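You operate a simulated robot arm through the tools that you are given. There is no shell and no other tool. Be economical: measure what you need, move in short steps, check, and stop when the job is done.

The job below is to be done with a simulated robot arm. You get a single attempt, and the scene is never put back.

JOB
Lay the two loose jars in the pockets that bear their names.
Fine: shut the jar drawer again.
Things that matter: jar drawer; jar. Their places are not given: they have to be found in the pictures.

Only the result counts: the job must be done as asked and must still hold three seconds after the hand-in. Knocking over, shifting, dropping, spilling or breaking anything else fails it.

ROBOT AND FRAMES
A 7-joint arm with a two-finger parallel gripper, fixed in place. Base frame: the origin is at the foot of the arm, x ahead of it, y to its left, z up. Units: cm, rad, N and s.
With the tool pointing down near the work surface it reaches from about 16 to 70 cm from the base axis. Its first joint turns from -2.007 to 2.007 rad. Payload 3.91 kg.
Tool frame: the origin (TCP) lies between the finger pads and is the grasp point; the fingertips stand 3 cm ahead of it; z points along the fingers, y is the line along which they close. The gripper opens to 11 cm. The fingers are 2 cm wide and 1 cm thick; the gripper's body (4.8 by 11.2 cm) begins 5.5 cm behind the TCP.
Orientation is that of the tool frame in the base frame, as a unit quaternion [w, x, y, z]. With the fingers straight down and closing along the base's y, the tool's x points along the base's -x, its y along +y and its z along -z.

CONTROLS
- The arm moves only by the tool jog_arm. Its argument "targets" is a list of rows, each an object (a shift or turn left out is 0, a gripper value left out holds the last) with "jaw": the opening, from 0 (shut) to 1 (fully open); "dp": the shift along the tool's x, y, z in units of 50 mm (1.0 is 50 mm), a list of three; "rotation": the turn, a rotation vector about the tool's x, y, z in units of 6 degrees (1.0 is 6 degrees), a list of three. In form: [{"jaw": jaw, "dp": [tx, ty, tz], "rotation": [wx, wy, wz]}, ...]. A call has 1 to 20 rows; each row shifts and turns the commanded pose from where the row before left it, along the tool's axes as they then stand. A call with a number of a shift or a turn outside -1 to 1 is refused whole. Rows are played at 5 a second. More than 5 cm and 0.15 rad between two rows, or a gripper value outside its range, and nothing of the call is played. A pose out of reach is approached as far as the arm can. The call stops where the force on the tool passes 40 N (or 10 N more than at its start, if that is more) or the arm is blocked; 0.2 s more then pass. Each finger travels about 10.8 cm/s and halts on what it meets, pressing with about 20 N; the grip force reading is that of the motor and also rises with nothing between the fingers. The clock runs only during rows and for 0.2 s after the last one: add rows that do not move to give the fingers time. The reply holds the time, the measured pose of the TCP, the force on the tool along the base axes, the opening and the grip force, in the units named above and with some noise.
- Cameras (640 x 400 px; columns grow to the right, rows downward): "scene" is fixed at [22.35, 64.66, 126.89]; the picture's right is [-0.97, -0.24, 0.00], its down [-0.09, 0.39, -0.92] and it looks along [0.22, -0.89, -0.40] (base axes); focal length 347 px, centre (320, 200). "wrist" rides on the gripper at [-3.6, 0, -5.7] in the tool frame; the picture's right is [0.00, -1.00, 0.00], its down [0.97, 0.00, -0.24] and it looks along [0.24, 0.00, 0.97] (tool axes); focal length 218 px, centre (320, 200).
- grab_frame(camera): a new picture of that camera. It takes no simulated time.
- move_column(by): slides the trunk up (or, below 0, down) by that many cm; the arm rides with it, the base frame stays. It gives what a move gives, with no picture.
- probe_pixels(camera, pixels): for up to 12 pixels [column, row] of the newest picture of that camera ("zoom" is the newest enlarged one), the place [x, y, z] in the base frame of the surface seen there, good to about 0.2 cm. It takes no simulated time.
- enlarge(camera, box): a new picture of the part [left, top, right, bottom] of that camera's present view, enlarged. It takes no simulated time.
- close_job(): hands the job in; it is judged then, once.

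Work in short steps. Measure before you move; look again where a grasp or a placing could have gone wrong, and mend it. You have 80 turns and 46 pictures in all, those below and enlarged ones among them. Open the gripper and draw the arm clear of the work before you hand the job in, unless the task says otherwise; then end with one line.

The tools are called after "Call:" by a JSON object that holds its "name" and its "arguments". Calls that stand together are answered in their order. jog_arm: Moves the arm, as the interface text tells. Its arguments: {"type":"object","properties":{"targets":{"type":"array"}},"required":["targets"]} The other tools are called the same way: move_column (by) slides the trunk up or down; grab_frame (camera) takes a picture; probe_pixels (camera, pixels) gives the place of the surface under pixels of a picture; enlarge (camera, box) takes an enlarged picture of a part of a camera's view; close_job () hands the job in.

At the start:

```text
time: 0.0
position: [34.25, -33.83, 116.36]
tool_rot: [0.0, 0.0, 1.0, 0.0]
force: [0.3, -0.3, -0.3]
finger_gap: 10.97
finger_force: 0.1
trunk travel left (down, up): [-67.5, 31.5]
```

scene: 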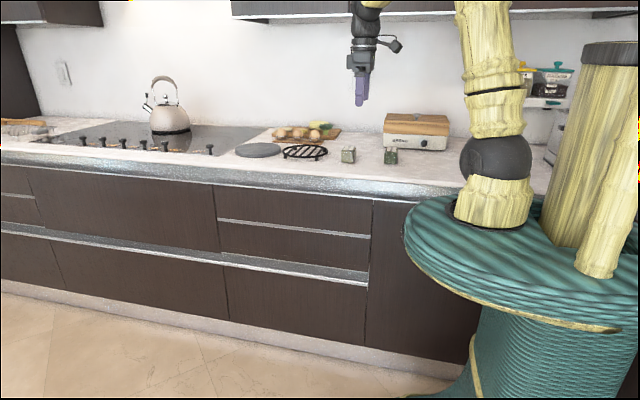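
wrist: 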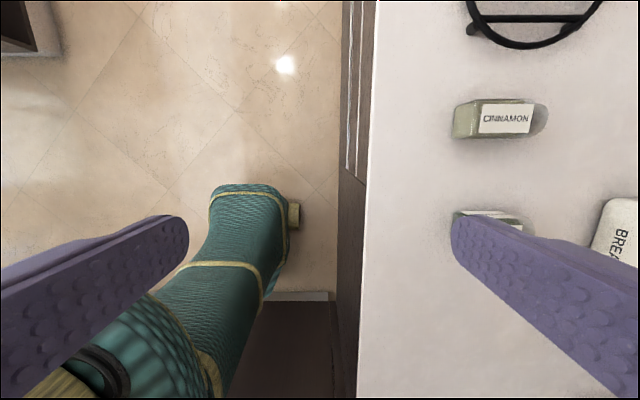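

The scene shows two small jars near (348,155) and (391,156), and drawers in the cabinet at about (293,230). I enlarge both areas to look closer.

Call:
{"name": "enlarge", "arguments": {"camera": "scene", "box": [200, 120, 480, 295]}}

Call:
{"name": "enlarge", "arguments": {"camera": "scene", "box": [320, 130, 420, 192]}}

Call:
{"name": "enlarge", "arguments": {"camera": "wrist", "box": [320, 0, 640, 200]}}

```text
2.29 times, centred on (340, 208) of scene
```

zoom: 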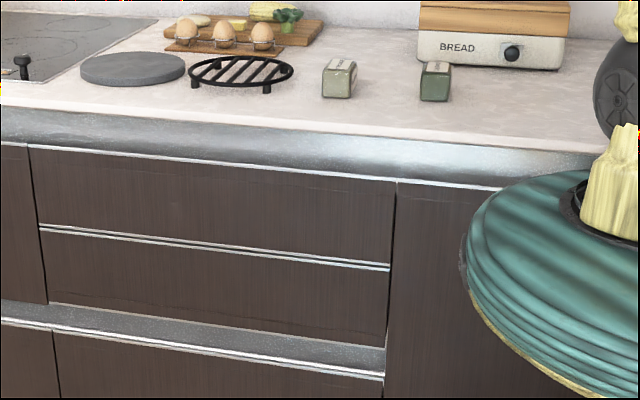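

```text
6.40 times, centred on (370, 161) of scene
```

zoom: 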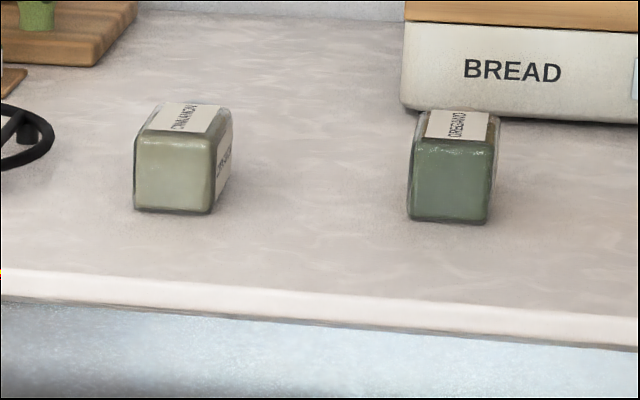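

```text
2.00 times, centred on (480, 100) of wrist
```

zoom: 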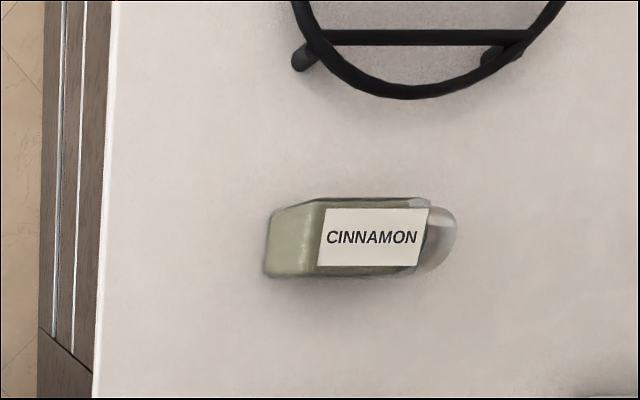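

The jars lie on their backs with the caps toward -y. I measure the jars, the counter edge and the drawer fronts in the scene picture.

Call:
{"name": "grab_frame", "arguments": {"camera": "scene"}}

Call:
{"name": "probe_pixels", "arguments": {"camera": "scene", "pixels": [[217, 205], [217, 219], [370, 235], [372, 202], [290, 205], [290, 229], [290, 236], [290, 250], [368, 268], [222, 253], [290, 268], [290, 190]]}}

Call:
{"name": "enlarge", "arguments": {"camera": "scene", "box": [200, 170, 300, 232]}}

Call:
{"name": "enlarge", "arguments": {"camera": "scene", "box": [300, 180, 400, 242]}}

```text
40 pictures are left
```

scene: 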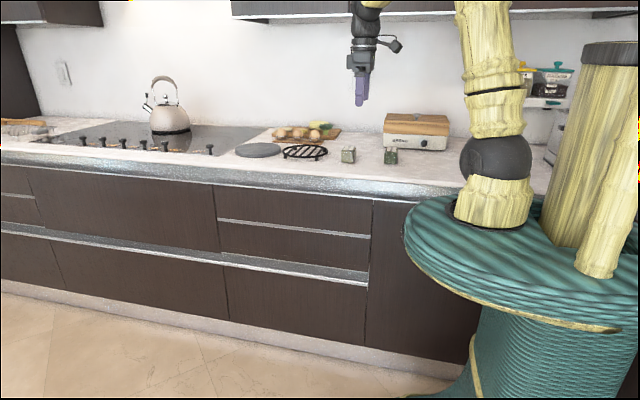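

```text
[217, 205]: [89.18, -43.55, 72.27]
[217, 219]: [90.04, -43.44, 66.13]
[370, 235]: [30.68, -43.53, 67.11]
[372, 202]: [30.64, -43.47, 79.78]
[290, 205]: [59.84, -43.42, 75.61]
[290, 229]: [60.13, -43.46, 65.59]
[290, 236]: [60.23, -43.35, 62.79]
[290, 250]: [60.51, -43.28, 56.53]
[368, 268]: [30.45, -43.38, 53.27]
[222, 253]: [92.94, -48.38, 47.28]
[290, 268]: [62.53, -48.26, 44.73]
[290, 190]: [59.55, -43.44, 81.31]
```

```text
6.40 times, centred on (250, 201) of scene
```

zoom: 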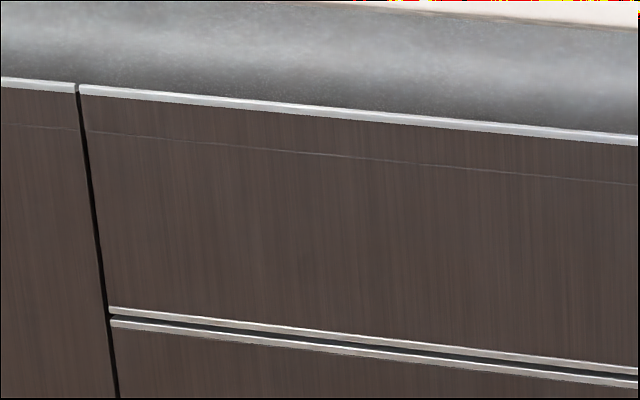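

```text
6.40 times, centred on (350, 211) of scene
```

zoom: 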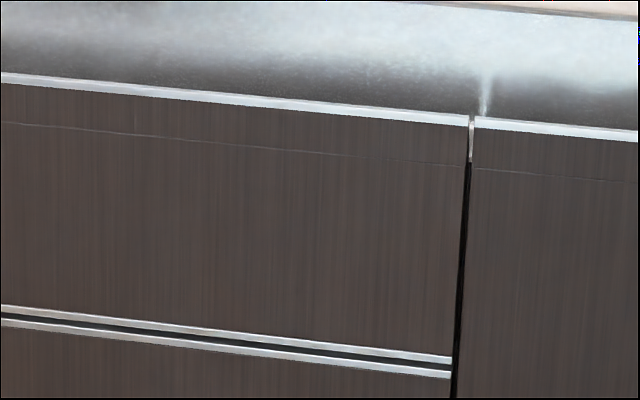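

The fronts sit at y≈-43.4; the top front spans z≈67–82. I measure the channel above the top front, the gap between the fronts, and the jars.

Call:
{"name": "probe_pixels", "arguments": {"camera": "zoom", "pixels": [[200, 20], [200, 60], [200, 85], [200, 93], [200, 103], [200, 110], [200, 328], [200, 334], [200, 341], [200, 350], [488, 100], [472, 140]]}}

Call:
{"name": "probe_pixels", "arguments": {"camera": "scene", "pixels": [[290, 178], [290, 174], [346, 157], [349, 148], [343, 158], [353, 159], [390, 158], [392, 149], [360, 165], [405, 215], [370, 175], [385, 164]]}}

Call:
{"name": "probe_pixels", "arguments": {"camera": "wrist", "pixels": [[458, 120], [500, 118], [530, 118], [545, 117], [490, 102], [490, 134], [465, 217], [510, 222], [400, 100], [371, 100], [356, 100], [347, 100]]}}

```text
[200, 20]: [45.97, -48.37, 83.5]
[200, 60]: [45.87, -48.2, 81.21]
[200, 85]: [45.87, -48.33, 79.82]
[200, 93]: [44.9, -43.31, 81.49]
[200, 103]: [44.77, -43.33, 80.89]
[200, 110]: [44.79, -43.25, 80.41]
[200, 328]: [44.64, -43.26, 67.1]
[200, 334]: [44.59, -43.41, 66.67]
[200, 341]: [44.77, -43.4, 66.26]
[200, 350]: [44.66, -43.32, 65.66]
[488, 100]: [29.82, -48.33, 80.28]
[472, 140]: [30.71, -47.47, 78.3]
```

```text
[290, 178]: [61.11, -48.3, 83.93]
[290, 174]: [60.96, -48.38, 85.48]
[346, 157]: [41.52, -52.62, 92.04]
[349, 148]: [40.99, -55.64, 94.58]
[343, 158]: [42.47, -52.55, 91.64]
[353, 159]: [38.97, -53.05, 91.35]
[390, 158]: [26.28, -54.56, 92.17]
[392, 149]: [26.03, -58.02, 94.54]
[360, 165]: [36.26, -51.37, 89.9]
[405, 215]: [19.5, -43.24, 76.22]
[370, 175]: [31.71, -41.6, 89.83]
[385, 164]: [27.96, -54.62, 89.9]
```

```text
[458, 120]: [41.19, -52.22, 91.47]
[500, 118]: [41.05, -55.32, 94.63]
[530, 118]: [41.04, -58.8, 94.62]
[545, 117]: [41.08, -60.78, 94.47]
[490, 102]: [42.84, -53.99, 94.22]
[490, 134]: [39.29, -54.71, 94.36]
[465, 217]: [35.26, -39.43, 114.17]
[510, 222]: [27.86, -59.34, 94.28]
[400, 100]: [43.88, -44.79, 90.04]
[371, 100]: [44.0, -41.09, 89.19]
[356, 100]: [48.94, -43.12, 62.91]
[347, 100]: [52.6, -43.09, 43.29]
```

The top front has a thin top lip at z≈81.7 (y≈-43.4), with the channel's back wall at y≈-48.3 and the counter lip out to y≈-41.1. I plan to hook the closed fingers behind that lip from the front, so first I look at the gripper's shape and turn the tool -90° about its z where it is.

Call:
{"name": "enlarge", "arguments": {"camera": "scene", "box": [320, 0, 420, 62]}}

Call:
{"name": "jog_arm", "arguments": {"targets": [{"rotation": [0, 0, -1]}, {"rotation": [0, 0, -1]}, {"rotation": [0, 0, -1]}, {"rotation": [0, 0, -1]}, {"rotation": [0, 0, -1]}, {"rotation": [0, 0, -1]}, {"rotation": [0, 0, -1]}, {"rotation": [0, 0, -1]}, {"rotation": [0, 0, -1]}, {"rotation": [0, 0, -1]}, {"rotation": [0, 0, -1]}, {"rotation": [0, 0, -1]}, {"rotation": [0, 0, -1]}, {"rotation": [0, 0, -1]}, {"rotation": [0, 0, -1]}, {}]}}

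```text
6.40 times, centred on (370, 31) of scene
```

zoom: 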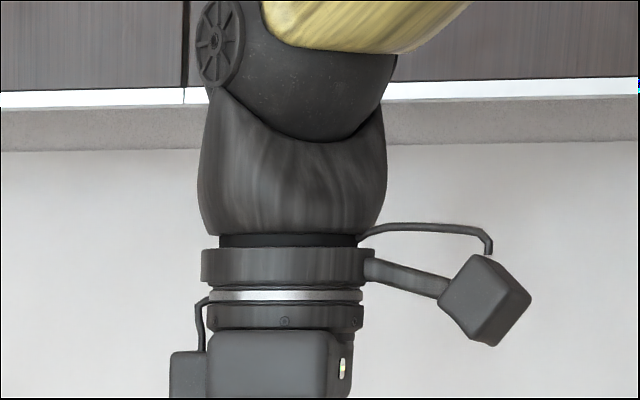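

```text
time: 3.4
position: [34.23, -33.87, 116.25]
tool_rot: [0.0, -0.707, 0.707, 0.0]
force: [-0.5, -0.1, 0.4]
finger_gap: 11.0
finger_force: 0.0
trunk travel left (down, up): [-67.5, 31.5]
```

The yaw worked. Now I shift to x≈46 and tilt by +60° about tool y so the tool points at the drawers, 30° below horizontal, staying high above the counter.

Call:
{"name": "jog_arm", "arguments": {"targets": [{"dp": [0, -0.8, 0]}, {"dp": [0, -0.8, 0]}, {"dp": [-0.6, -0.8, 0]}, {"dp": [-0.6, 0, 0]}, {"dp": [-0.6, 0, 0]}, {"rotation": [0, 1, 0]}, {"rotation": [0, 1, 0]}, {"rotation": [0, 1, 0]}, {"rotation": [0, 1, 0]}, {"rotation": [0, 1, 0]}, {"rotation": [0, 1, 0]}, {"rotation": [0, 1, 0]}, {"rotation": [0, 1, 0]}, {"rotation": [0, 1, 0]}, {"rotation": [0, 1, 0], "jaw": 0}, {}, {}]}}

```text
time: 7.0
position: [46.22, -24.65, 116.49]
tool_rot: [-0.354, -0.612, 0.612, -0.354]
force: [-0.3, -0.2, -0.8]
finger_gap: 0.0
finger_force: 20.1
trunk travel left (down, up): [-67.5, 31.5]
```

The pose is as planned. Before lowering the trunk I check that the disc at the arm's foot is clear of the cabinet front.

Call:
{"name": "probe_pixels", "arguments": {"camera": "scene", "pixels": [[408, 235], [420, 215], [450, 205], [490, 200], [530, 250], [480, 290], [500, 360]]}}

Call:
{"name": "move_column", "arguments": {"by": -14}}

```text
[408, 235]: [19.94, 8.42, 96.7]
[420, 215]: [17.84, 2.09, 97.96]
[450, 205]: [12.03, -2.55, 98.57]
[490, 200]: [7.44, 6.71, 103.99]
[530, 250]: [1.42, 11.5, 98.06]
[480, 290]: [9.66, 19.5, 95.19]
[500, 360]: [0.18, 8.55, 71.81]
```

```text
time: 8.7
position: [46.3, -24.89, 102.44]
tool_rot: [0.353, 0.613, -0.612, 0.354]
force: [-0.3, -0.5, 0.0]
finger_gap: 0.03
finger_force: 19.6
trunk travel left (down, up): [-53.5, 45.5]
```

The disc has a radius of about 20 cm and stays clear. I lower a further 14.5 cm and look through the wrist camera.

Call:
{"name": "move_column", "arguments": {"by": -14.5}}

Call:
{"name": "grab_frame", "arguments": {"camera": "wrist"}}

```text
time: 10.4
position: [46.3, -24.8, 87.91]
tool_rot: [-0.354, -0.612, 0.612, -0.354]
force: [0.1, -1.3, 0.4]
finger_gap: 0.02
finger_force: 20.1
trunk travel left (down, up): [-39.0, 60.0]
```

```text
36 pictures are left
```

wrist: 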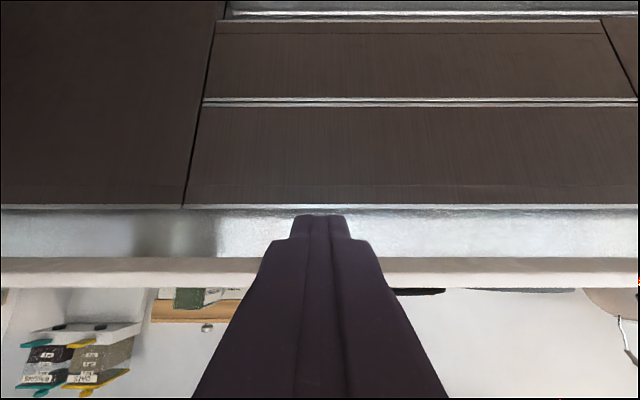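

The upside-down wrist view shows the front's top edge at row ~207, the channel at rows 210–258 and the counter lip at 258–287. I measure these edges.

Call:
{"name": "probe_pixels", "arguments": {"camera": "wrist", "pixels": [[240, 200], [240, 205], [240, 208], [240, 212], [240, 230], [240, 254], [240, 260], [240, 272], [240, 285], [450, 206], [450, 210], [450, 262]]}}

```text
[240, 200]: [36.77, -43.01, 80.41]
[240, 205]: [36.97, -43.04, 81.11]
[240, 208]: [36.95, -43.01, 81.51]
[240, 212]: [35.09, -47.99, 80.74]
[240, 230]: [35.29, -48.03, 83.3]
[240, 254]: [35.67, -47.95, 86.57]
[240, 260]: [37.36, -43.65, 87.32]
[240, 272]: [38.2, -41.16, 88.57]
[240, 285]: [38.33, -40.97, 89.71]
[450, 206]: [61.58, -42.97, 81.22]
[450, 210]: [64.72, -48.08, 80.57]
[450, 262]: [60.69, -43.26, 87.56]
```

The lip's underside is at z≈87.4 and the front's top is at z≈81.7, so the opening is about 5.7 cm. I move up to the mouth of the channel and go 7 cm in along the tool axis.

Call:
{"name": "jog_arm", "arguments": {"targets": [{"dp": [0.343, 0, 0.595]}, {"dp": [0.343, 0, 0.595]}, {"dp": [0.343, 0, 0.595]}, {}, {"dp": [0, 0, 0.35]}, {"dp": [0, 0, 0.35]}, {"dp": [0, 0, 0.35]}, {"dp": [0, 0, 0.35]}, {}]}}

Call:
{"name": "enlarge", "arguments": {"camera": "scene", "box": [270, 130, 430, 230]}}

Call:
{"name": "grab_frame", "arguments": {"camera": "wrist"}}

```text
time: 12.4
position: [46.18, -41.35, 84.4]
tool_rot: [-0.354, -0.612, 0.612, -0.354]
force: [-0.2, 0.3, 0.0]
finger_gap: 0.0
finger_force: 19.9
trunk travel left (down, up): [-39.0, 60.0]
```

```text
4.00 times, centred on (350, 180) of scene
```

zoom: 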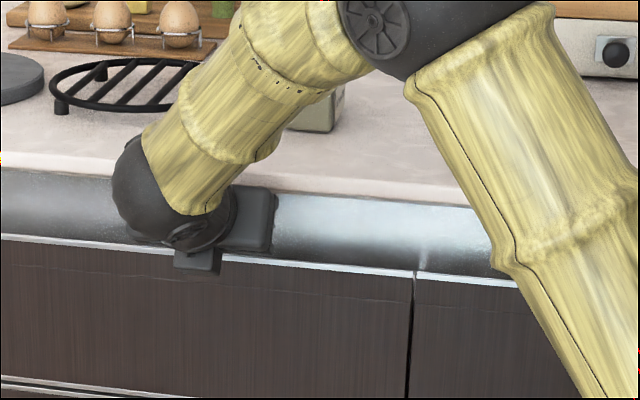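

```text
34 pictures are left
```

wrist: 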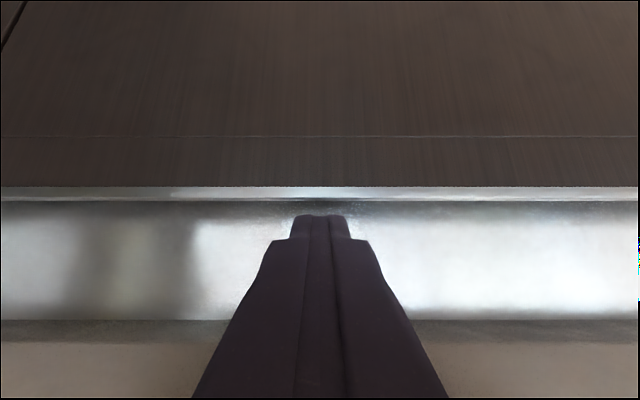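

The fingertips are over the edge with no contact. I measure the bright strip (rows 187–200) to see whether it is the edge's top face.

Call:
{"name": "probe_pixels", "arguments": {"camera": "wrist", "pixels": [[200, 180], [200, 188], [200, 192], [200, 196], [200, 199], [200, 203], [200, 260], [200, 322], [200, 345]]}}

```text
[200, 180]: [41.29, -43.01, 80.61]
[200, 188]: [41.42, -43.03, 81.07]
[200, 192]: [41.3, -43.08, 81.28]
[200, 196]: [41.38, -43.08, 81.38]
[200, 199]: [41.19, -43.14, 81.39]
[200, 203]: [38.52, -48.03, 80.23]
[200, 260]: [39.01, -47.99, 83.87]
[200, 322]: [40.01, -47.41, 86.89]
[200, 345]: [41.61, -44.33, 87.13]
```

The edge top is at z≈81.45 and thin. I go 2.6 cm further in, lower 0.6 cm, then draw 2 cm toward +y.

Call:
{"name": "jog_arm", "arguments": {"targets": [{"dp": [0, 0, 0.26]}, {"dp": [0, 0, 0.26]}, {"dp": [-0.104, 0, 0.06]}, {}, {"dp": [-0.1, 0, -0.173]}, {"dp": [-0.1, 0, -0.173]}, {"dp": [-0.1, 0, -0.173]}, {"dp": [-0.1, 0, -0.173]}, {}]}}

Call:
{"name": "enlarge", "arguments": {"camera": "scene", "box": [200, 130, 430, 274]}}

```text
time: 14.4
position: [46.18, -39.53, 82.55]
tool_rot: [-0.354, -0.612, 0.613, -0.354]
force: [1.2, -0.8, 12.0]
finger_gap: 0.0
finger_force: 19.9
trunk travel left (down, up): [-39.0, 60.0]
```

```text
2.78 times, centred on (315, 202) of scene
```

zoom: 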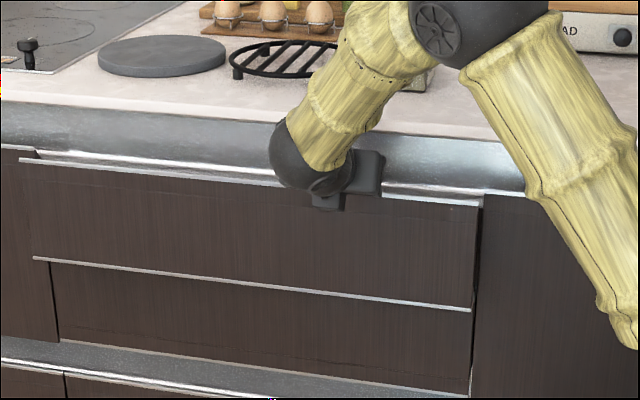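

The top drawer has started to slide with only 12 N vertical load. I keep pulling, 18 cm in gentle rows.

Call:
{"name": "jog_arm", "arguments": {"targets": [{"dp": [-0.12, 0, -0.208]}, {"dp": [-0.12, 0, -0.208]}, {"dp": [-0.12, 0, -0.208]}, {"dp": [-0.12, 0, -0.208]}, {"dp": [-0.12, 0, -0.208]}, {"dp": [-0.12, 0, -0.208]}, {"dp": [-0.12, 0, -0.208]}, {"dp": [-0.12, 0, -0.208]}, {"dp": [-0.12, 0, -0.208]}, {"dp": [-0.12, 0, -0.208]}, {"dp": [-0.12, 0, -0.208]}, {"dp": [-0.12, 0, -0.208]}, {"dp": [-0.12, 0, -0.208]}, {"dp": [-0.12, 0, -0.208]}, {"dp": [-0.12, 0, -0.208]}, {}]}}

Call:
{"name": "grab_frame", "arguments": {"camera": "scene"}}

```text
time: 17.8
position: [46.31, -21.44, 82.39]
tool_rot: [0.353, 0.613, -0.612, 0.353]
force: [2.3, 0.6, 3.7]
finger_gap: 0.0
finger_force: 20.3
trunk travel left (down, up): [-39.0, 60.0]
```

```text
32 pictures are left
```

scene: 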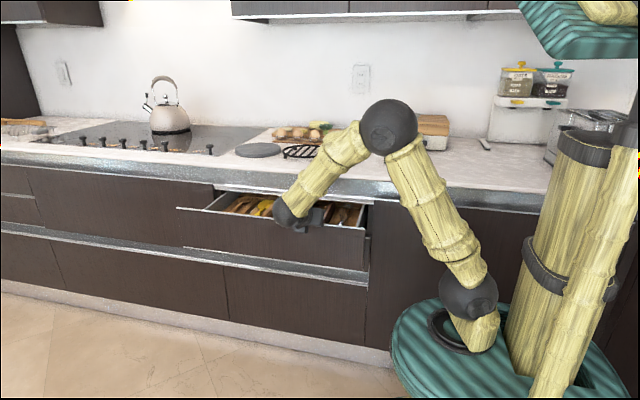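

The drawer is out about 18 cm. I enlarge to see what is inside before going on.

Call:
{"name": "enlarge", "arguments": {"camera": "scene", "box": [170, 165, 390, 302]}}

```text
2.91 times, centred on (280, 234) of scene
```

zoom: 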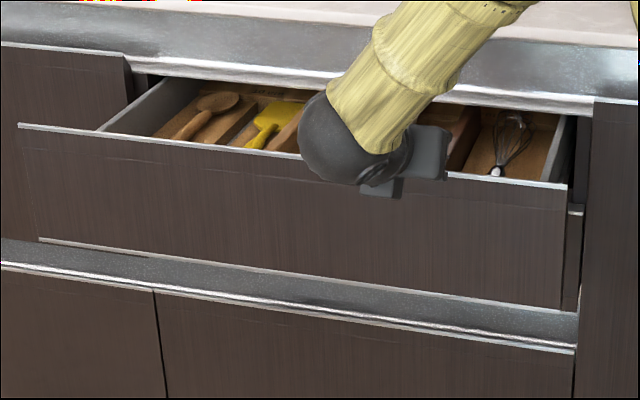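

This holds utensils (spoon, whisk), though the middle is hidden by the arm. I unhook, rise about 24 cm and turn the tool down to look inside with the wrist camera.

Call:
{"name": "jog_arm", "arguments": {"targets": [{"dp": [0.05, 0, 0.0866]}, {"dp": [0.52, 0, -0.3]}, {"dp": [0.69, 0, -0.4]}, {"dp": [0.69, 0, -0.4]}, {"dp": [0.69, 0, -0.4]}, {"dp": [0.69, 0, -0.4]}, {"dp": [0.69, 0, -0.4]}, {"rotation": [0, -1, 0]}, {"rotation": [0, -1, 0]}, {"rotation": [0, -1, 0]}, {"rotation": [0, -1, 0]}, {"rotation": [0, -1, 0]}, {"rotation": [0, -1, 0]}, {"rotation": [0, -1, 0]}, {"rotation": [0, -1, 0]}, {"rotation": [0, -1, 0]}, {"rotation": [0, -1, 0]}, {}]}}

Call:
{"name": "grab_frame", "arguments": {"camera": "wrist"}}

```text
time: 21.6
position: [46.26, -21.85, 105.46]
tool_rot: [-0.001, 0.708, -0.706, 0.0]
force: [-0.1, -1.0, -0.3]
finger_gap: 0.02
finger_force: 20.0
trunk travel left (down, up): [-39.0, 60.0]
```

```text
30 pictures are left
```

wrist: 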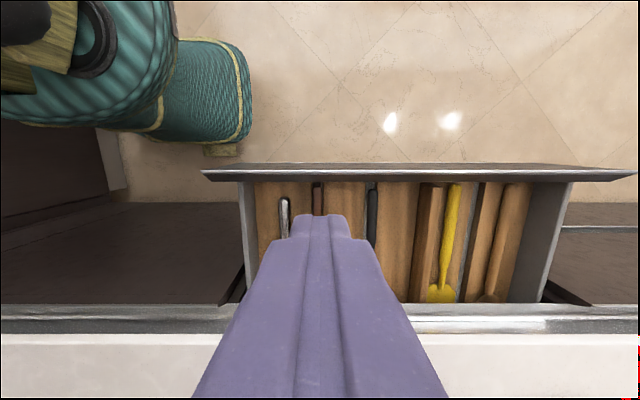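

It is a utensil drawer (spoon, whisk, yellow tool), not the jar drawer, so I will shut it again. I draw back to y≈-13, tilt to face it, and then lower to its mid-height to push.

Call:
{"name": "jog_arm", "arguments": {"targets": [{"dp": [-0.6, 0, 0]}, {"dp": [-0.6, 0, 0]}, {"dp": [-0.6, 0, 0]}, {"rotation": [0, 1, 0]}, {"rotation": [0, 1, 0]}, {"rotation": [0, 1, 0]}, {"rotation": [0, 1, 0]}, {"rotation": [0, 1, 0]}, {"rotation": [0, 1, 0]}, {"rotation": [0, 1, 0]}, {"rotation": [0, 1, 0]}, {"rotation": [0, 1, 0]}, {"rotation": [0, 1, 0]}, {"rotation": [0, 1, 0]}, {"rotation": [0, 1, 0]}, {"rotation": [0, 1, 0]}, {"rotation": [0, 1, 0]}, {}]}}

Call:
{"name": "move_column", "arguments": {"by": -29}}

Call:
{"name": "grab_frame", "arguments": {"camera": "wrist"}}

```text
time: 25.4
position: [46.22, -12.71, 105.34]
tool_rot: [0.473, 0.525, -0.525, 0.474]
force: [-0.5, -0.9, -0.4]
finger_gap: 0.0
finger_force: 20.3
trunk travel left (down, up): [-39.0, 60.0]
```

```text
time: 28.3
position: [46.14, -12.81, 76.53]
tool_rot: [-0.474, -0.524, 0.526, -0.473]
force: [0.1, 0.5, 1.0]
finger_gap: 0.01
finger_force: 19.8
trunk travel left (down, up): [-10.0, 89.0]
```

```text
29 pictures are left
```

wrist: 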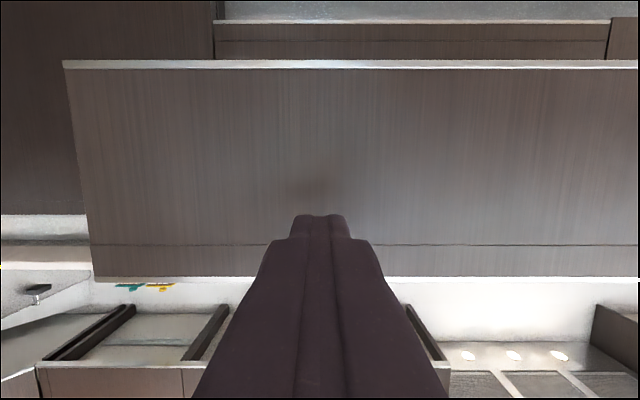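

The tool now points almost level. I measure the open front's position and the second front's bottom edge with the channel beneath it (rows 0–50).

Call:
{"name": "probe_pixels", "arguments": {"camera": "wrist", "pixels": [[250, 200], [250, 270], [250, 70], [250, 50], [250, 30], [250, 24], [250, 18], [250, 12], [250, 3], [205, 40], [80, 100], [620, 40]]}}

```text
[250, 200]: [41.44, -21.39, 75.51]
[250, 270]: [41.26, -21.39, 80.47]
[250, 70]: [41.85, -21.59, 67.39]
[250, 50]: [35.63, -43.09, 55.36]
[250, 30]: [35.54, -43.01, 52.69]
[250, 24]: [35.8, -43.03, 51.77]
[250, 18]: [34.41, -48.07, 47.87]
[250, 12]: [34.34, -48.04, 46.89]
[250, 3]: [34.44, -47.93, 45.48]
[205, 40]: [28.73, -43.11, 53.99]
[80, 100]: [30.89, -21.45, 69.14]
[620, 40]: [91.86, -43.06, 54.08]
```

The front is at y=-21.4 now and shut at y≈-43.05. I push it in slowly toward -y by 26 cm, stopping about 1 cm short.

Call:
{"name": "jog_arm", "arguments": {"targets": [{"dp": [0.046, 0, 0.44]}, {"dp": [0.046, 0, 0.44]}, {"dp": [0.025, 0, 0.239]}, {"dp": [0.025, 0, 0.239]}, {"dp": [0.025, 0, 0.239]}, {"dp": [0.025, 0, 0.239]}, {"dp": [0.025, 0, 0.239]}, {"dp": [0.025, 0, 0.239]}, {"dp": [0.025, 0, 0.239]}, {"dp": [0.025, 0, 0.239]}, {"dp": [0.025, 0, 0.239]}, {"dp": [0.025, 0, 0.239]}, {"dp": [0.025, 0, 0.239]}, {"dp": [0.025, 0, 0.239]}, {"dp": [0.025, 0, 0.239]}, {"dp": [0.025, 0, 0.239]}, {"dp": [0.025, 0, 0.239]}, {"dp": [0.025, 0, 0.239]}, {"dp": [0.025, 0, 0.239]}, {"dp": [0.02, 0, 0.18]}]}}

```text
time: 32.5
position: [46.13, -38.58, 76.4]
tool_rot: [-0.473, -0.525, 0.526, -0.473]
force: [0.5, -0.5, 0.2]
finger_gap: 0.01
finger_force: 19.5
trunk travel left (down, up): [-10.0, 89.0]
```

No load and the tip is at y≈-41.6. I push the last 1.5 cm in small rows and then check.

Call:
{"name": "jog_arm", "arguments": {"targets": [{"dp": [0.01, 0, 0.1]}, {"dp": [0.01, 0, 0.1]}, {"dp": [0.007, 0, 0.07]}, {"dp": [0.003, 0, 0.03]}, {}]}}

Call:
{"name": "enlarge", "arguments": {"camera": "scene", "box": [190, 165, 390, 290]}}

```text
time: 33.7
position: [46.23, -39.87, 76.47]
tool_rot: [-0.474, -0.525, 0.525, -0.473]
force: [-2.7, 6.8, -1.1]
finger_gap: 0.0
finger_force: 20.2
trunk travel left (down, up): [-10.0, 89.0]
```

```text
3.20 times, centred on (290, 228) of scene
```

zoom: 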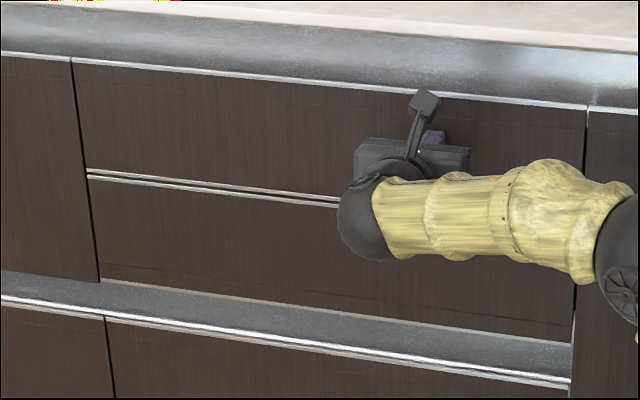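

The top drawer is shut again (stop felt at 6.8 N). Next I try the second front by its bottom edge (z≈51.5): I back off 15 cm, tilt to point 30° upward, and lower the trunk 10 cm.

Call:
{"name": "jog_arm", "arguments": {"targets": [{"dp": [-0.08, 0, -0.745]}, {"dp": [-0.08, 0, -0.745]}, {"dp": [-0.08, 0, -0.745]}, {"dp": [-0.08, 0, -0.745]}, {"rotation": [0, 1, 0]}, {"rotation": [0, 1, 0]}, {"rotation": [0, 1, 0]}, {"rotation": [0, 1, 0]}, {"rotation": [0, 1, 0]}, {"rotation": [0, 1, 0]}, {}]}}

Call:
{"name": "move_column", "arguments": {"by": -10}}

```text
time: 36.1
position: [46.24, -24.98, 76.27]
tool_rot: [0.613, 0.353, -0.354, 0.612]
force: [-0.6, 0.1, -0.6]
finger_gap: 0.0
finger_force: 19.8
trunk travel left (down, up): [-10.0, 89.0]
```

```text
time: 37.4
position: [46.19, -24.99, 66.4]
tool_rot: [0.613, 0.353, -0.354, 0.612]
force: [-0.2, -0.1, 0.2]
finger_gap: 0.0
finger_force: 20.7
trunk travel left (down, up): [0.0, 99.0]
```

I lower 21 cm by the arm to z≈45, still well in front of the cabinet, and look.

Call:
{"name": "jog_arm", "arguments": {"targets": [{"dp": [-0.52, 0, -0.3]}, {"dp": [-0.52, 0, -0.3]}, {"dp": [-0.52, 0, -0.3]}, {"dp": [-0.52, 0, -0.3]}, {"dp": [-0.52, 0, -0.3]}, {"dp": [-0.52, 0, -0.3]}, {"dp": [-0.52, 0, -0.3]}, {}]}}

Call:
{"name": "grab_frame", "arguments": {"camera": "wrist"}}

```text
time: 39.2
position: [46.35, -25.03, 45.26]
tool_rot: [0.613, 0.353, -0.354, 0.612]
force: [-0.2, 0.8, 0.1]
finger_gap: 0.0
finger_force: 19.7
trunk travel left (down, up): [0.0, 99.0]
```

```text
27 pictures are left
```

wrist: 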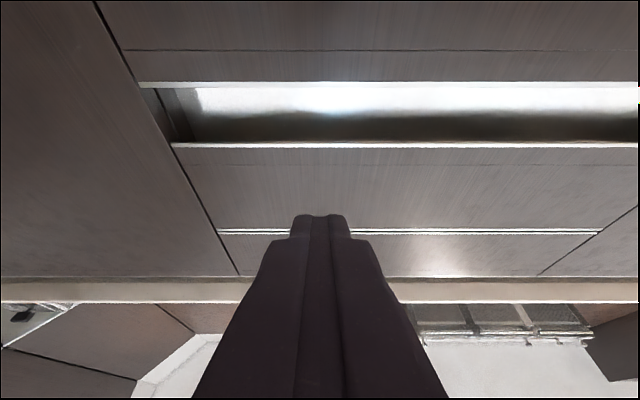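

The channel lies between the third front's top (row ~85) and the second front's bottom (row ~145). I measure the edges and what is behind them.

Call:
{"name": "probe_pixels", "arguments": {"camera": "wrist", "pixels": [[260, 75], [260, 83], [260, 90], [260, 105], [260, 118], [260, 126], [260, 134], [260, 140], [260, 144], [260, 147], [260, 152], [160, 100]]}}

Call:
{"name": "enlarge", "arguments": {"camera": "wrist", "box": [200, 60, 400, 185]}}

```text
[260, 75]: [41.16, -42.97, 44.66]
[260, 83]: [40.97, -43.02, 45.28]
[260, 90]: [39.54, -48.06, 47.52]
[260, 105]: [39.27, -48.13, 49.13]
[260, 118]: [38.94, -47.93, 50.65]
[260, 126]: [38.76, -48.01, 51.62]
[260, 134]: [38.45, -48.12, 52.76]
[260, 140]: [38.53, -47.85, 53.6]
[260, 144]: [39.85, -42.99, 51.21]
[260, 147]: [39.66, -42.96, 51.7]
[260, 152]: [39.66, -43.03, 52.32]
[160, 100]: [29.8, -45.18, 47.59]
```

```text
3.20 times, centred on (300, 122) of wrist
```

zoom: 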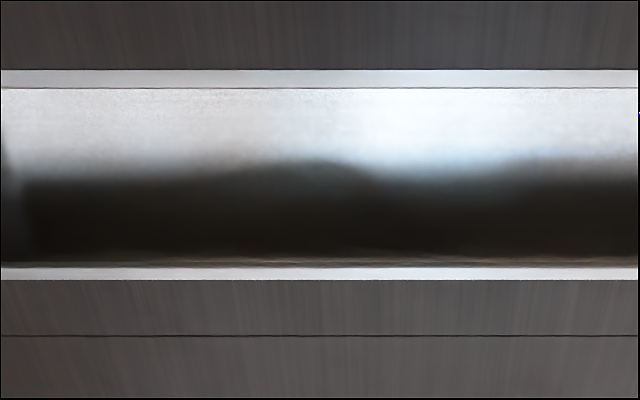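

The second front's bottom edge is at z≈51.1 and the third's top at z≈45.4, with 4–5 cm free behind. I enter along the tool axis, raise 0.6 cm behind the edge and pull 2 cm.

Call:
{"name": "jog_arm", "arguments": {"targets": [{"dp": [-0.377, 0, 0.613]}, {"dp": [-0.377, 0, 0.613]}, {"dp": [-0.377, 0, 0.613]}, {}, {"dp": [0, 0, 0.36]}, {"dp": [0, 0, 0.36]}, {"dp": [0, 0, 0.36]}, {"dp": [0, 0, 0.36]}, {"dp": [0, 0, 0.36]}, {}, {"dp": [0.104, 0, 0.06]}, {"dp": [0.1, 0, -0.173]}, {"dp": [0.1, 0, -0.173]}, {"dp": [0.1, 0, -0.173]}, {"dp": [0.1, 0, -0.173]}, {}]}}

Call:
{"name": "enlarge", "arguments": {"camera": "scene", "box": [190, 165, 390, 290]}}

```text
time: 42.6
position: [46.03, -39.72, 50.11]
tool_rot: [0.613, 0.354, -0.354, 0.611]
force: [-3.0, -1.1, -12.8]
finger_gap: 0.0
finger_force: 20.2
trunk travel left (down, up): [0.0, 99.0]
```

```text
3.20 times, centred on (290, 228) of scene
```

zoom: 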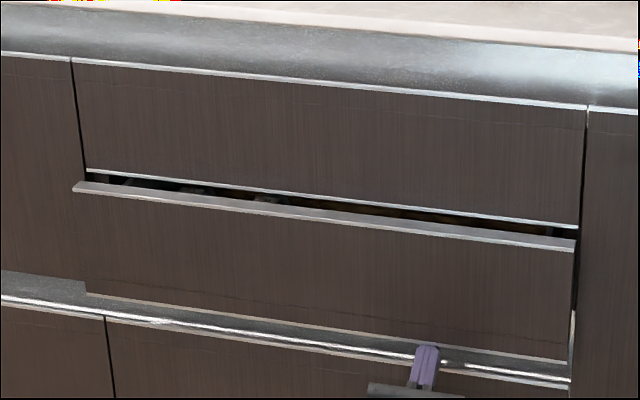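

The second drawer is opening and jar-like things show inside. I pull it another 18 cm.

Call:
{"name": "jog_arm", "arguments": {"targets": [{"dp": [0.12, 0, -0.208]}, {"dp": [0.12, 0, -0.208]}, {"dp": [0.12, 0, -0.208]}, {"dp": [0.12, 0, -0.208]}, {"dp": [0.12, 0, -0.208]}, {"dp": [0.12, 0, -0.208]}, {"dp": [0.12, 0, -0.208]}, {"dp": [0.12, 0, -0.208]}, {"dp": [0.12, 0, -0.208]}, {"dp": [0.12, 0, -0.208]}, {"dp": [0.12, 0, -0.208]}, {"dp": [0.12, 0, -0.208]}, {"dp": [0.12, 0, -0.208]}, {"dp": [0.12, 0, -0.208]}, {"dp": [0.12, 0, -0.208]}, {}]}}

Call:
{"name": "enlarge", "arguments": {"camera": "scene", "box": [160, 165, 400, 315]}}

```text
time: 46.0
position: [46.17, -21.56, 50.15]
tool_rot: [0.612, 0.354, -0.353, 0.613]
force: [1.4, -0.1, -2.0]
finger_gap: 0.01
finger_force: 19.7
trunk travel left (down, up): [0.0, 99.0]
```

```text
2.67 times, centred on (280, 240) of scene
```

zoom: 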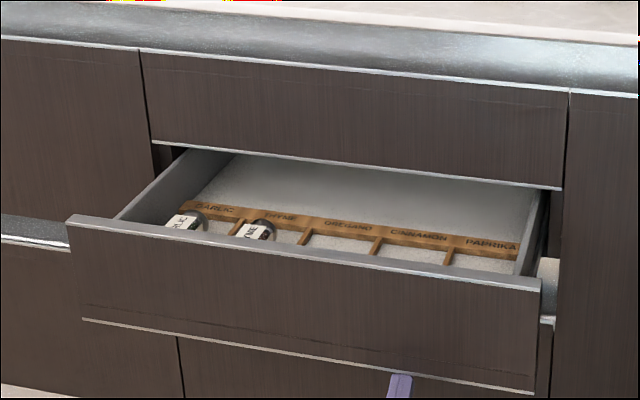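

This is the jar drawer: pockets GARLIC, THYME (filled), OREGANO, CINNAMON, PAPRIKA. I pull it out a bit more for room, up to 8 cm.

Call:
{"name": "jog_arm", "arguments": {"targets": [{"dp": [0.1, 0, -0.173]}, {"dp": [0.1, 0, -0.173]}, {"dp": [0.1, 0, -0.173]}, {"dp": [0.1, 0, -0.173]}, {"dp": [0.1, 0, -0.173]}, {"dp": [0.1, 0, -0.173]}, {"dp": [0.1, 0, -0.173]}, {"dp": [0.1, 0, -0.173]}, {}]}}

```text
time: 48.0
position: [46.14, -13.68, 50.05]
tool_rot: [0.612, 0.354, -0.354, 0.612]
force: [-0.1, -0.9, 0.3]
finger_gap: 0.04
finger_force: 20.2
trunk travel left (down, up): [0.0, 99.0]
```

I unhook downward 3 cm, back off 12 cm toward +y, and raise the trunk.

Call:
{"name": "jog_arm", "arguments": {"targets": [{"dp": [-0.26, 0, -0.15]}, {"dp": [-0.26, 0, -0.15]}, {"dp": [0.3, 0, -0.52]}, {"dp": [0.3, 0, -0.52]}, {"dp": [0.3, 0, -0.52]}, {"dp": [0.3, 0, -0.52]}, {}]}}

Call:
{"name": "move_column", "arguments": {"by": 45}}

```text
time: 49.6
position: [46.48, -1.54, 47.16]
tool_rot: [0.613, 0.354, -0.355, 0.611]
force: [-0.2, 0.6, 0.2]
finger_gap: 0.01
finger_force: 20.8
trunk travel left (down, up): [0.0, 99.0]
```

```text
refused: 45 is not a number from -40 to 40
```

I raise the trunk by 40 cm instead.

Call:
{"name": "move_column", "arguments": {"by": 40}}

Call:
{"name": "jog_arm", "arguments": {"targets": [{"rotation": [0, -1, 0]}, {"rotation": [0, -1, 0]}, {"rotation": [0, -1, 0]}, {"rotation": [0, -1, 0]}, {"rotation": [0, -1, 0]}, {"rotation": [0, -1, 0]}, {"rotation": [0, -1, 0]}, {"rotation": [0, -1, 0]}, {"rotation": [0, -1, 0]}, {"rotation": [0, -1, 0]}, {"rotation": [0, -1, 0]}, {"rotation": [0, -1, 0]}, {"rotation": [0, -1, 0]}, {"rotation": [0, -1, 0]}, {"rotation": [0, -1, 0]}, {"rotation": [0, -1, 0]}, {"rotation": [0, -1, 0]}, {"rotation": [0, -1, 0]}, {"rotation": [0, -1, 0], "jaw": 1}, {"rotation": [0, -1, 0]}]}}

```text
time: 53.5
position: [46.51, -1.59, 87.24]
tool_rot: [0.613, 0.353, -0.353, 0.612]
force: [0.5, 0.6, 0.2]
finger_gap: 0.02
finger_force: 19.4
trunk travel left (down, up): [-40.0, 59.0]
```

```text
time: 57.7
position: [46.5, -1.65, 87.19]
tool_rot: [0.001, -0.706, 0.708, 0.0]
force: [0.3, -0.4, -0.1]
finger_gap: 10.98
finger_force: 0.1
trunk travel left (down, up): [-40.0, 59.0]
```

The tool points down and is open. I raise 28 cm, move to y≈-17 and photograph the drawer from above.

Call:
{"name": "move_column", "arguments": {"by": 28}}

Call:
{"name": "jog_arm", "arguments": {"targets": [{"dp": [0.8, 0, 0]}, {"dp": [0.8, 0, 0]}, {"dp": [0.8, 0, 0]}, {"dp": [0.6, 0, 0]}, {}]}}

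Call:
{"name": "grab_frame", "arguments": {"camera": "wrist"}}

Call:
{"name": "enlarge", "arguments": {"camera": "scene", "box": [150, 140, 420, 308]}}

```text
time: 60.5
position: [46.63, -1.54, 115.14]
tool_rot: [0.0, -0.707, 0.707, 0.0]
force: [0.6, -0.1, 0.7]
finger_gap: 11.01
finger_force: 0.1
trunk travel left (down, up): [-68.0, 31.0]
```

```text
time: 61.7
position: [46.57, -16.64, 115.18]
tool_rot: [0.0, 0.708, -0.707, 0.0]
force: [-0.4, 0.1, -0.1]
finger_gap: 10.98
finger_force: 0.0
trunk travel left (down, up): [-68.0, 31.0]
```

```text
23 pictures are left
```

wrist: 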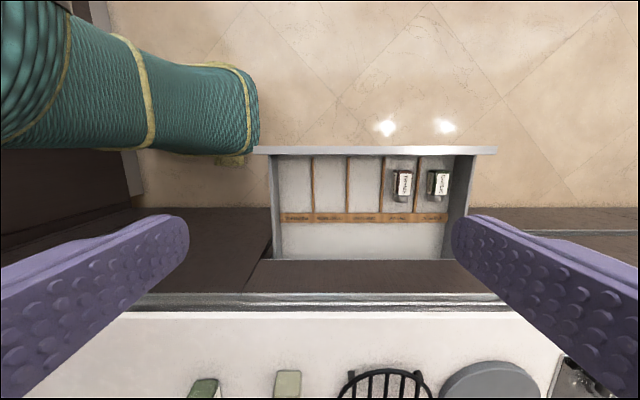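

```text
2.37 times, centred on (285, 224) of scene
```

zoom: 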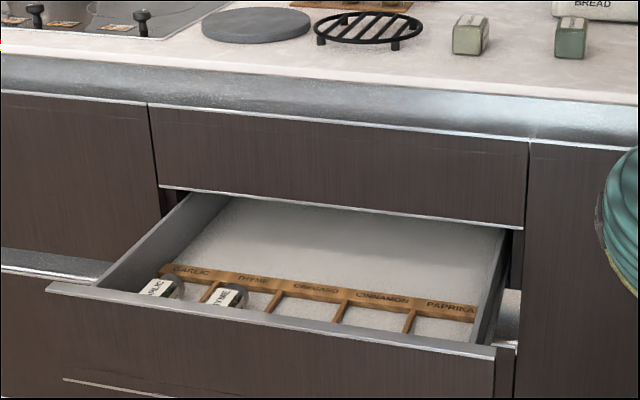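

The pockets show from above; from right to left GARLIC, THYME (filled), OREGANO, CINNAMON, PAPRIKA. I enlarge and measure.

Call:
{"name": "enlarge", "arguments": {"camera": "wrist", "box": [250, 140, 410, 240]}}

```text
4.00 times, centred on (330, 190) of wrist
```

zoom: 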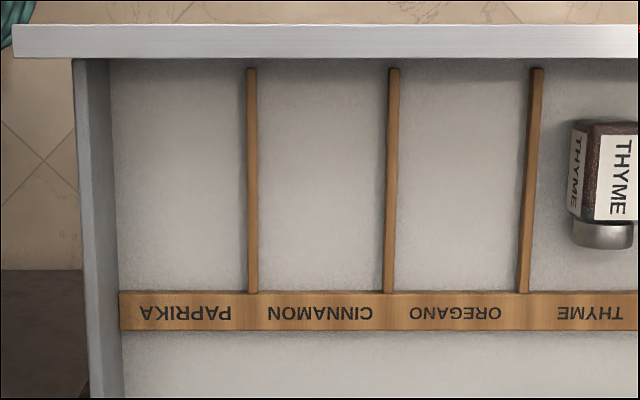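

Call:
{"name": "probe_pixels", "arguments": {"camera": "zoom", "pixels": [[252, 180], [394, 180], [535, 180], [320, 180], [460, 180], [320, 70], [320, 285], [320, 310], [320, 40], [320, 29], [610, 135], [605, 225]]}}

Call:
{"name": "probe_pixels", "arguments": {"camera": "wrist", "pixels": [[287, 375], [287, 390], [203, 383], [203, 395], [403, 183], [438, 183], [380, 270], [320, 152], [320, 149]]}}

```text
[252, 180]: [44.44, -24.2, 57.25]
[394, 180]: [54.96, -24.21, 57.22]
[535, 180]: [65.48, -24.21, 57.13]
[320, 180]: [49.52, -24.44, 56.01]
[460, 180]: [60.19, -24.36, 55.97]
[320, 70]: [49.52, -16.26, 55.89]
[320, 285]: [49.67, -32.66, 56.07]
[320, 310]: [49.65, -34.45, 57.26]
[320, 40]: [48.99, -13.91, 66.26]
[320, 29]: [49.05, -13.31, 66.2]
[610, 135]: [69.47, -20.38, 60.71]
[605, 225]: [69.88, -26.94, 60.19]
```

```text
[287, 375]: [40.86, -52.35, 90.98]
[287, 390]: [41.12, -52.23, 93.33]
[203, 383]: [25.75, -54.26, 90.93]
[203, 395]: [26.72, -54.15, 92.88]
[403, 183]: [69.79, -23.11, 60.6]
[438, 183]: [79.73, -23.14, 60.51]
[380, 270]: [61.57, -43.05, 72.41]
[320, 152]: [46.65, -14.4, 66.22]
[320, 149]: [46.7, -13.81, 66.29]
```

Floor z=56; CINNAMON pocket centre is x≈49.7, OREGANO x≈60.2, both y -16…-33. I now travel high to above the cinnamon jar at (41, -53) with the jaw at 0.65 and look.

Call:
{"name": "jog_arm", "arguments": {"targets": [{"dp": [0.728, 0.112, 0], "jaw": 0.65}, {"dp": [0.728, 0.112, 0]}, {"dp": [0.728, 0.112, 0]}, {"dp": [0.728, 0.112, 0]}, {"dp": [0.728, 0.112, 0]}, {"dp": [0.728, 0.112, 0]}, {"dp": [0.728, 0.112, 0]}, {"dp": [0.728, 0.112, 0]}, {"dp": [0.728, 0.112, 0]}, {"dp": [0.728, 0.112, 0]}, {}]}}

Call:
{"name": "grab_frame", "arguments": {"camera": "wrist"}}

```text
time: 64.1
position: [40.75, -53.1, 115.38]
tool_rot: [0.0, -0.707, 0.707, 0.001]
force: [1.1, 0.0, 0.0]
finger_gap: 7.12
finger_force: 0.0
trunk travel left (down, up): [-68.0, 31.0]
```

```text
20 pictures are left
```

wrist: 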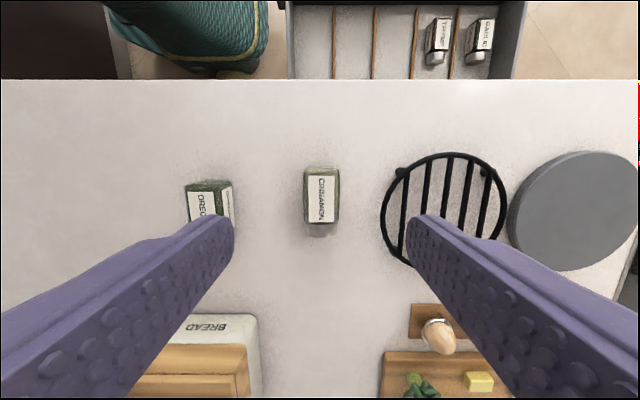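

The cinnamon jar at (321,197) lies clearly between the fingers and is nearly straight. I measure its body edges, cap and the trivet.

Call:
{"name": "probe_pixels", "arguments": {"camera": "wrist", "pixels": [[306, 190], [336, 190], [306, 218], [336, 218], [321, 170], [321, 222], [321, 231], [383, 220], [192, 186], [229, 186], [190, 215], [210, 200]]}}

Call:
{"name": "enlarge", "arguments": {"camera": "wrist", "box": [170, 150, 350, 262]}}

```text
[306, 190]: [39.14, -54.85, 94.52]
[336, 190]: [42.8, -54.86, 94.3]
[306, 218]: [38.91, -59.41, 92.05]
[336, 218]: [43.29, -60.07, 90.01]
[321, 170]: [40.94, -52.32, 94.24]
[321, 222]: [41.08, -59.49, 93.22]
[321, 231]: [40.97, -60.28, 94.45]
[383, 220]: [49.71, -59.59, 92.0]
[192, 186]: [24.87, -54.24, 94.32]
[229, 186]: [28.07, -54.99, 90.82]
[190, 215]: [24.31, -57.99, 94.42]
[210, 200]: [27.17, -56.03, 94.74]
```

```text
3.56 times, centred on (260, 206) of wrist
```

zoom: 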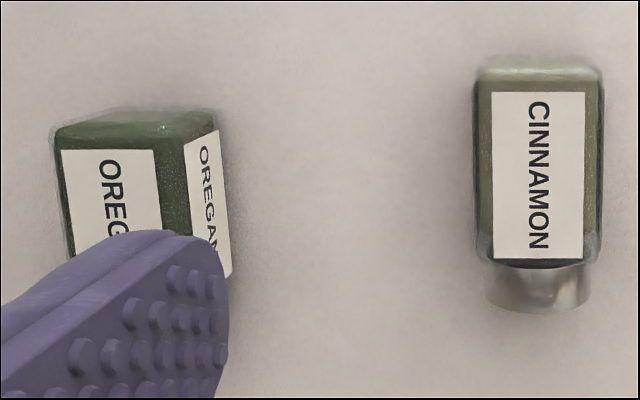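

The jar's centre line is x≈41.0, body y -52…-59.5. I align to (41.0, -55.4) and lower the trunk to 95 first, checking reach.

Call:
{"name": "jog_arm", "arguments": {"targets": [{"dp": [0.23, -0.025, 0]}, {"dp": [0.23, -0.025, 0]}, {}]}}

Call:
{"name": "move_column", "arguments": {"by": -17}}

Call:
{"name": "grab_frame", "arguments": {"camera": "wrist"}}

```text
time: 64.9
position: [41.06, -55.15, 115.11]
tool_rot: [0.0, -0.707, 0.707, 0.0]
force: [-0.4, -1.1, 0.3]
finger_gap: 7.14
finger_force: 0.0
trunk travel left (down, up): [-68.0, 31.0]
```

```text
time: 66.8
position: [41.05, -55.19, 98.13]
tool_rot: [0.0, -0.707, 0.707, 0.001]
force: [0.5, -0.1, 0.9]
finger_gap: 7.11
finger_force: 0.0
trunk travel left (down, up): [-51.0, 48.0]
```

```text
18 pictures are left
```

wrist: 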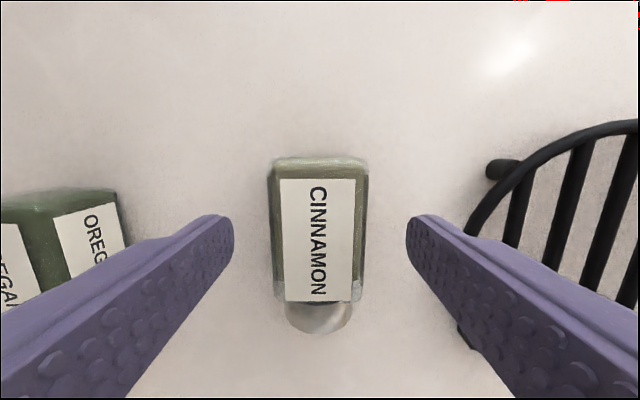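

The jar is centred between the fingers and the trivet is clear. I lower 4.9 cm and close.

Call:
{"name": "move_column", "arguments": {"by": -4.9}}

Call:
{"name": "jog_arm", "arguments": {"targets": [{"jaw": 0.5}, {"jaw": 0.42}, {"jaw": 0.34}, {"jaw": 0.25}, {"jaw": 0.2}, {}]}}

```text
time: 67.7
position: [41.14, -55.12, 93.27]
tool_rot: [0.0, -0.707, 0.707, 0.0]
force: [0.5, -0.3, -0.2]
finger_gap: 7.16
finger_force: 0.1
trunk travel left (down, up): [-46.1, 52.9]
```

```text
time: 69.1
position: [41.17, -55.26, 93.22]
tool_rot: [0.0, 0.707, -0.707, 0.0]
force: [0.7, -0.6, 0.3]
finger_gap: 4.57
finger_force: 19.8
trunk travel left (down, up): [-46.1, 52.9]
```

Gripped at 4.57 cm. I lift 12 cm and carry it to above the CINNAMON pocket at (49.7, -22.5).

Call:
{"name": "move_column", "arguments": {"by": 12}}

Call:
{"name": "jog_arm", "arguments": {"targets": [{"dp": [-0.4, -0.1, 0]}, {"dp": [-0.6, -0.17, 0]}, {"dp": [-0.654, -0.172, 0]}, {"dp": [-0.654, -0.172, 0]}, {"dp": [-0.654, -0.172, 0]}, {"dp": [-0.654, -0.172, 0]}, {"dp": [-0.654, -0.172, 0]}, {"dp": [-0.654, -0.172, 0]}, {"dp": [-0.654, -0.172, 0]}, {"dp": [-0.6, -0.172, 0]}, {"dp": [-0.364, -0.072, 0]}, {}]}}

Call:
{"name": "grab_frame", "arguments": {"camera": "wrist"}}

```text
time: 70.6
position: [41.19, -55.18, 105.14]
tool_rot: [0.0, 0.708, -0.707, 0.0]
force: [0.5, -0.3, -1.5]
finger_gap: 4.55
finger_force: 19.7
trunk travel left (down, up): [-58.1, 40.9]
```

```text
time: 73.2
position: [49.75, -22.41, 105.38]
tool_rot: [0.0, -0.707, 0.708, 0.0]
force: [-0.3, 0.9, -1.2]
finger_gap: 4.56
finger_force: 20.1
trunk travel left (down, up): [-58.1, 40.9]
```

```text
17 pictures are left
```

wrist: 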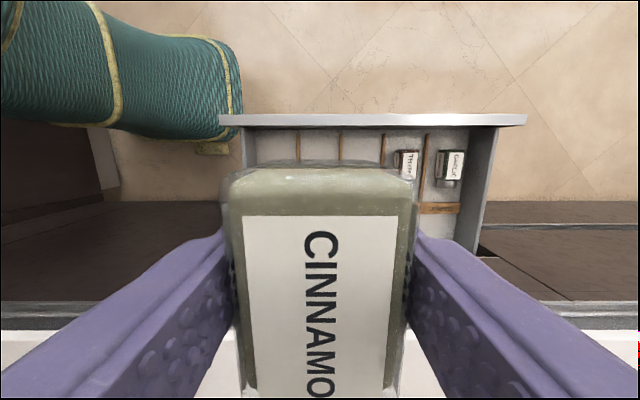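

The jar is held well. I lower 36 cm by trunk, then check the position over the pocket before setting down.

Call:
{"name": "probe_pixels", "arguments": {"camera": "wrist", "pixels": [[300, 119], [300, 150], [341, 150], [384, 150], [407, 162]]}}

Call:
{"name": "move_column", "arguments": {"by": -36}}

Call:
{"name": "enlarge", "arguments": {"camera": "scene", "box": [150, 140, 420, 308]}}

Call:
{"name": "grab_frame", "arguments": {"camera": "wrist"}}

```text
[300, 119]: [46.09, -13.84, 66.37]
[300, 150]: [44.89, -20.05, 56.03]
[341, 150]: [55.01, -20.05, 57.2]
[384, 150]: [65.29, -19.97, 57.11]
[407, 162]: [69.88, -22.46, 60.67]
```

```text
time: 76.7
position: [49.78, -22.57, 69.39]
tool_rot: [0.001, 0.707, -0.707, 0.0]
force: [0.0, 0.7, -1.0]
finger_gap: 4.55
finger_force: 19.8
trunk travel left (down, up): [-22.1, 76.9]
```

```text
2.37 times, centred on (285, 224) of scene
```

zoom: 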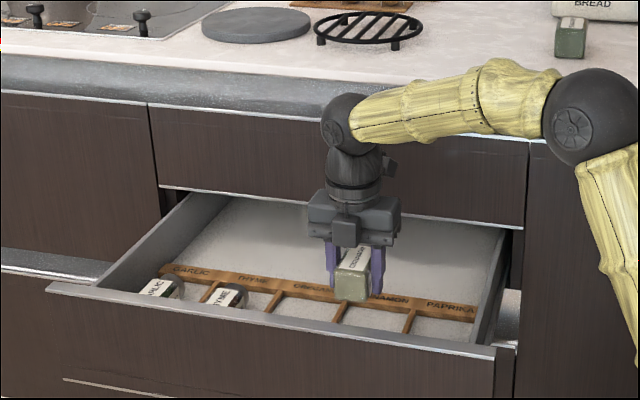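

```text
15 pictures are left
```

wrist: 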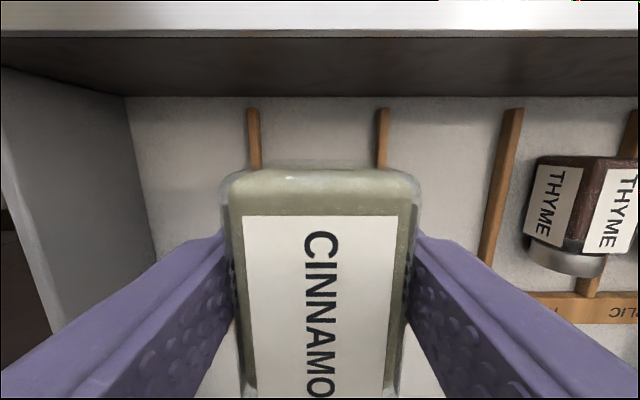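

The jar hangs centred over the CINNAMON pocket (dividers at columns 253 and 383). I lower to TCP z≈59.5, then feel for contact.

Call:
{"name": "move_column", "arguments": {"by": -9.7}}

Call:
{"name": "jog_arm", "arguments": {"targets": [{"dp": [0, 0, 0.04]}, {"dp": [0, 0, 0.03]}, {}]}}

```text
time: 78.0
position: [49.67, -22.61, 59.71]
tool_rot: [0.0, -0.707, 0.707, 0.001]
force: [-0.2, 0.9, -1.0]
finger_gap: 4.57
finger_force: 19.8
trunk travel left (down, up): [-12.4, 86.6]
```

```text
time: 78.8
position: [49.8, -22.52, 59.31]
tool_rot: [0.0, -0.707, 0.707, 0.0]
force: [0.1, -0.3, -1.1]
finger_gap: 4.56
finger_force: 20.1
trunk travel left (down, up): [-12.4, 86.6]
```

No contact yet, so I ease down another 0.2 cm, then open to about 7 cm.

Call:
{"name": "jog_arm", "arguments": {"targets": [{"dp": [0, 0, 0.02]}, {"dp": [0, 0, 0.02]}, {}]}}

```text
time: 79.6
position: [49.77, -22.52, 59.18]
tool_rot: [0.0, -0.707, 0.707, -0.001]
force: [2.6, -1.0, 5.7]
finger_gap: 4.55
finger_force: 19.9
trunk travel left (down, up): [-12.4, 86.6]
```

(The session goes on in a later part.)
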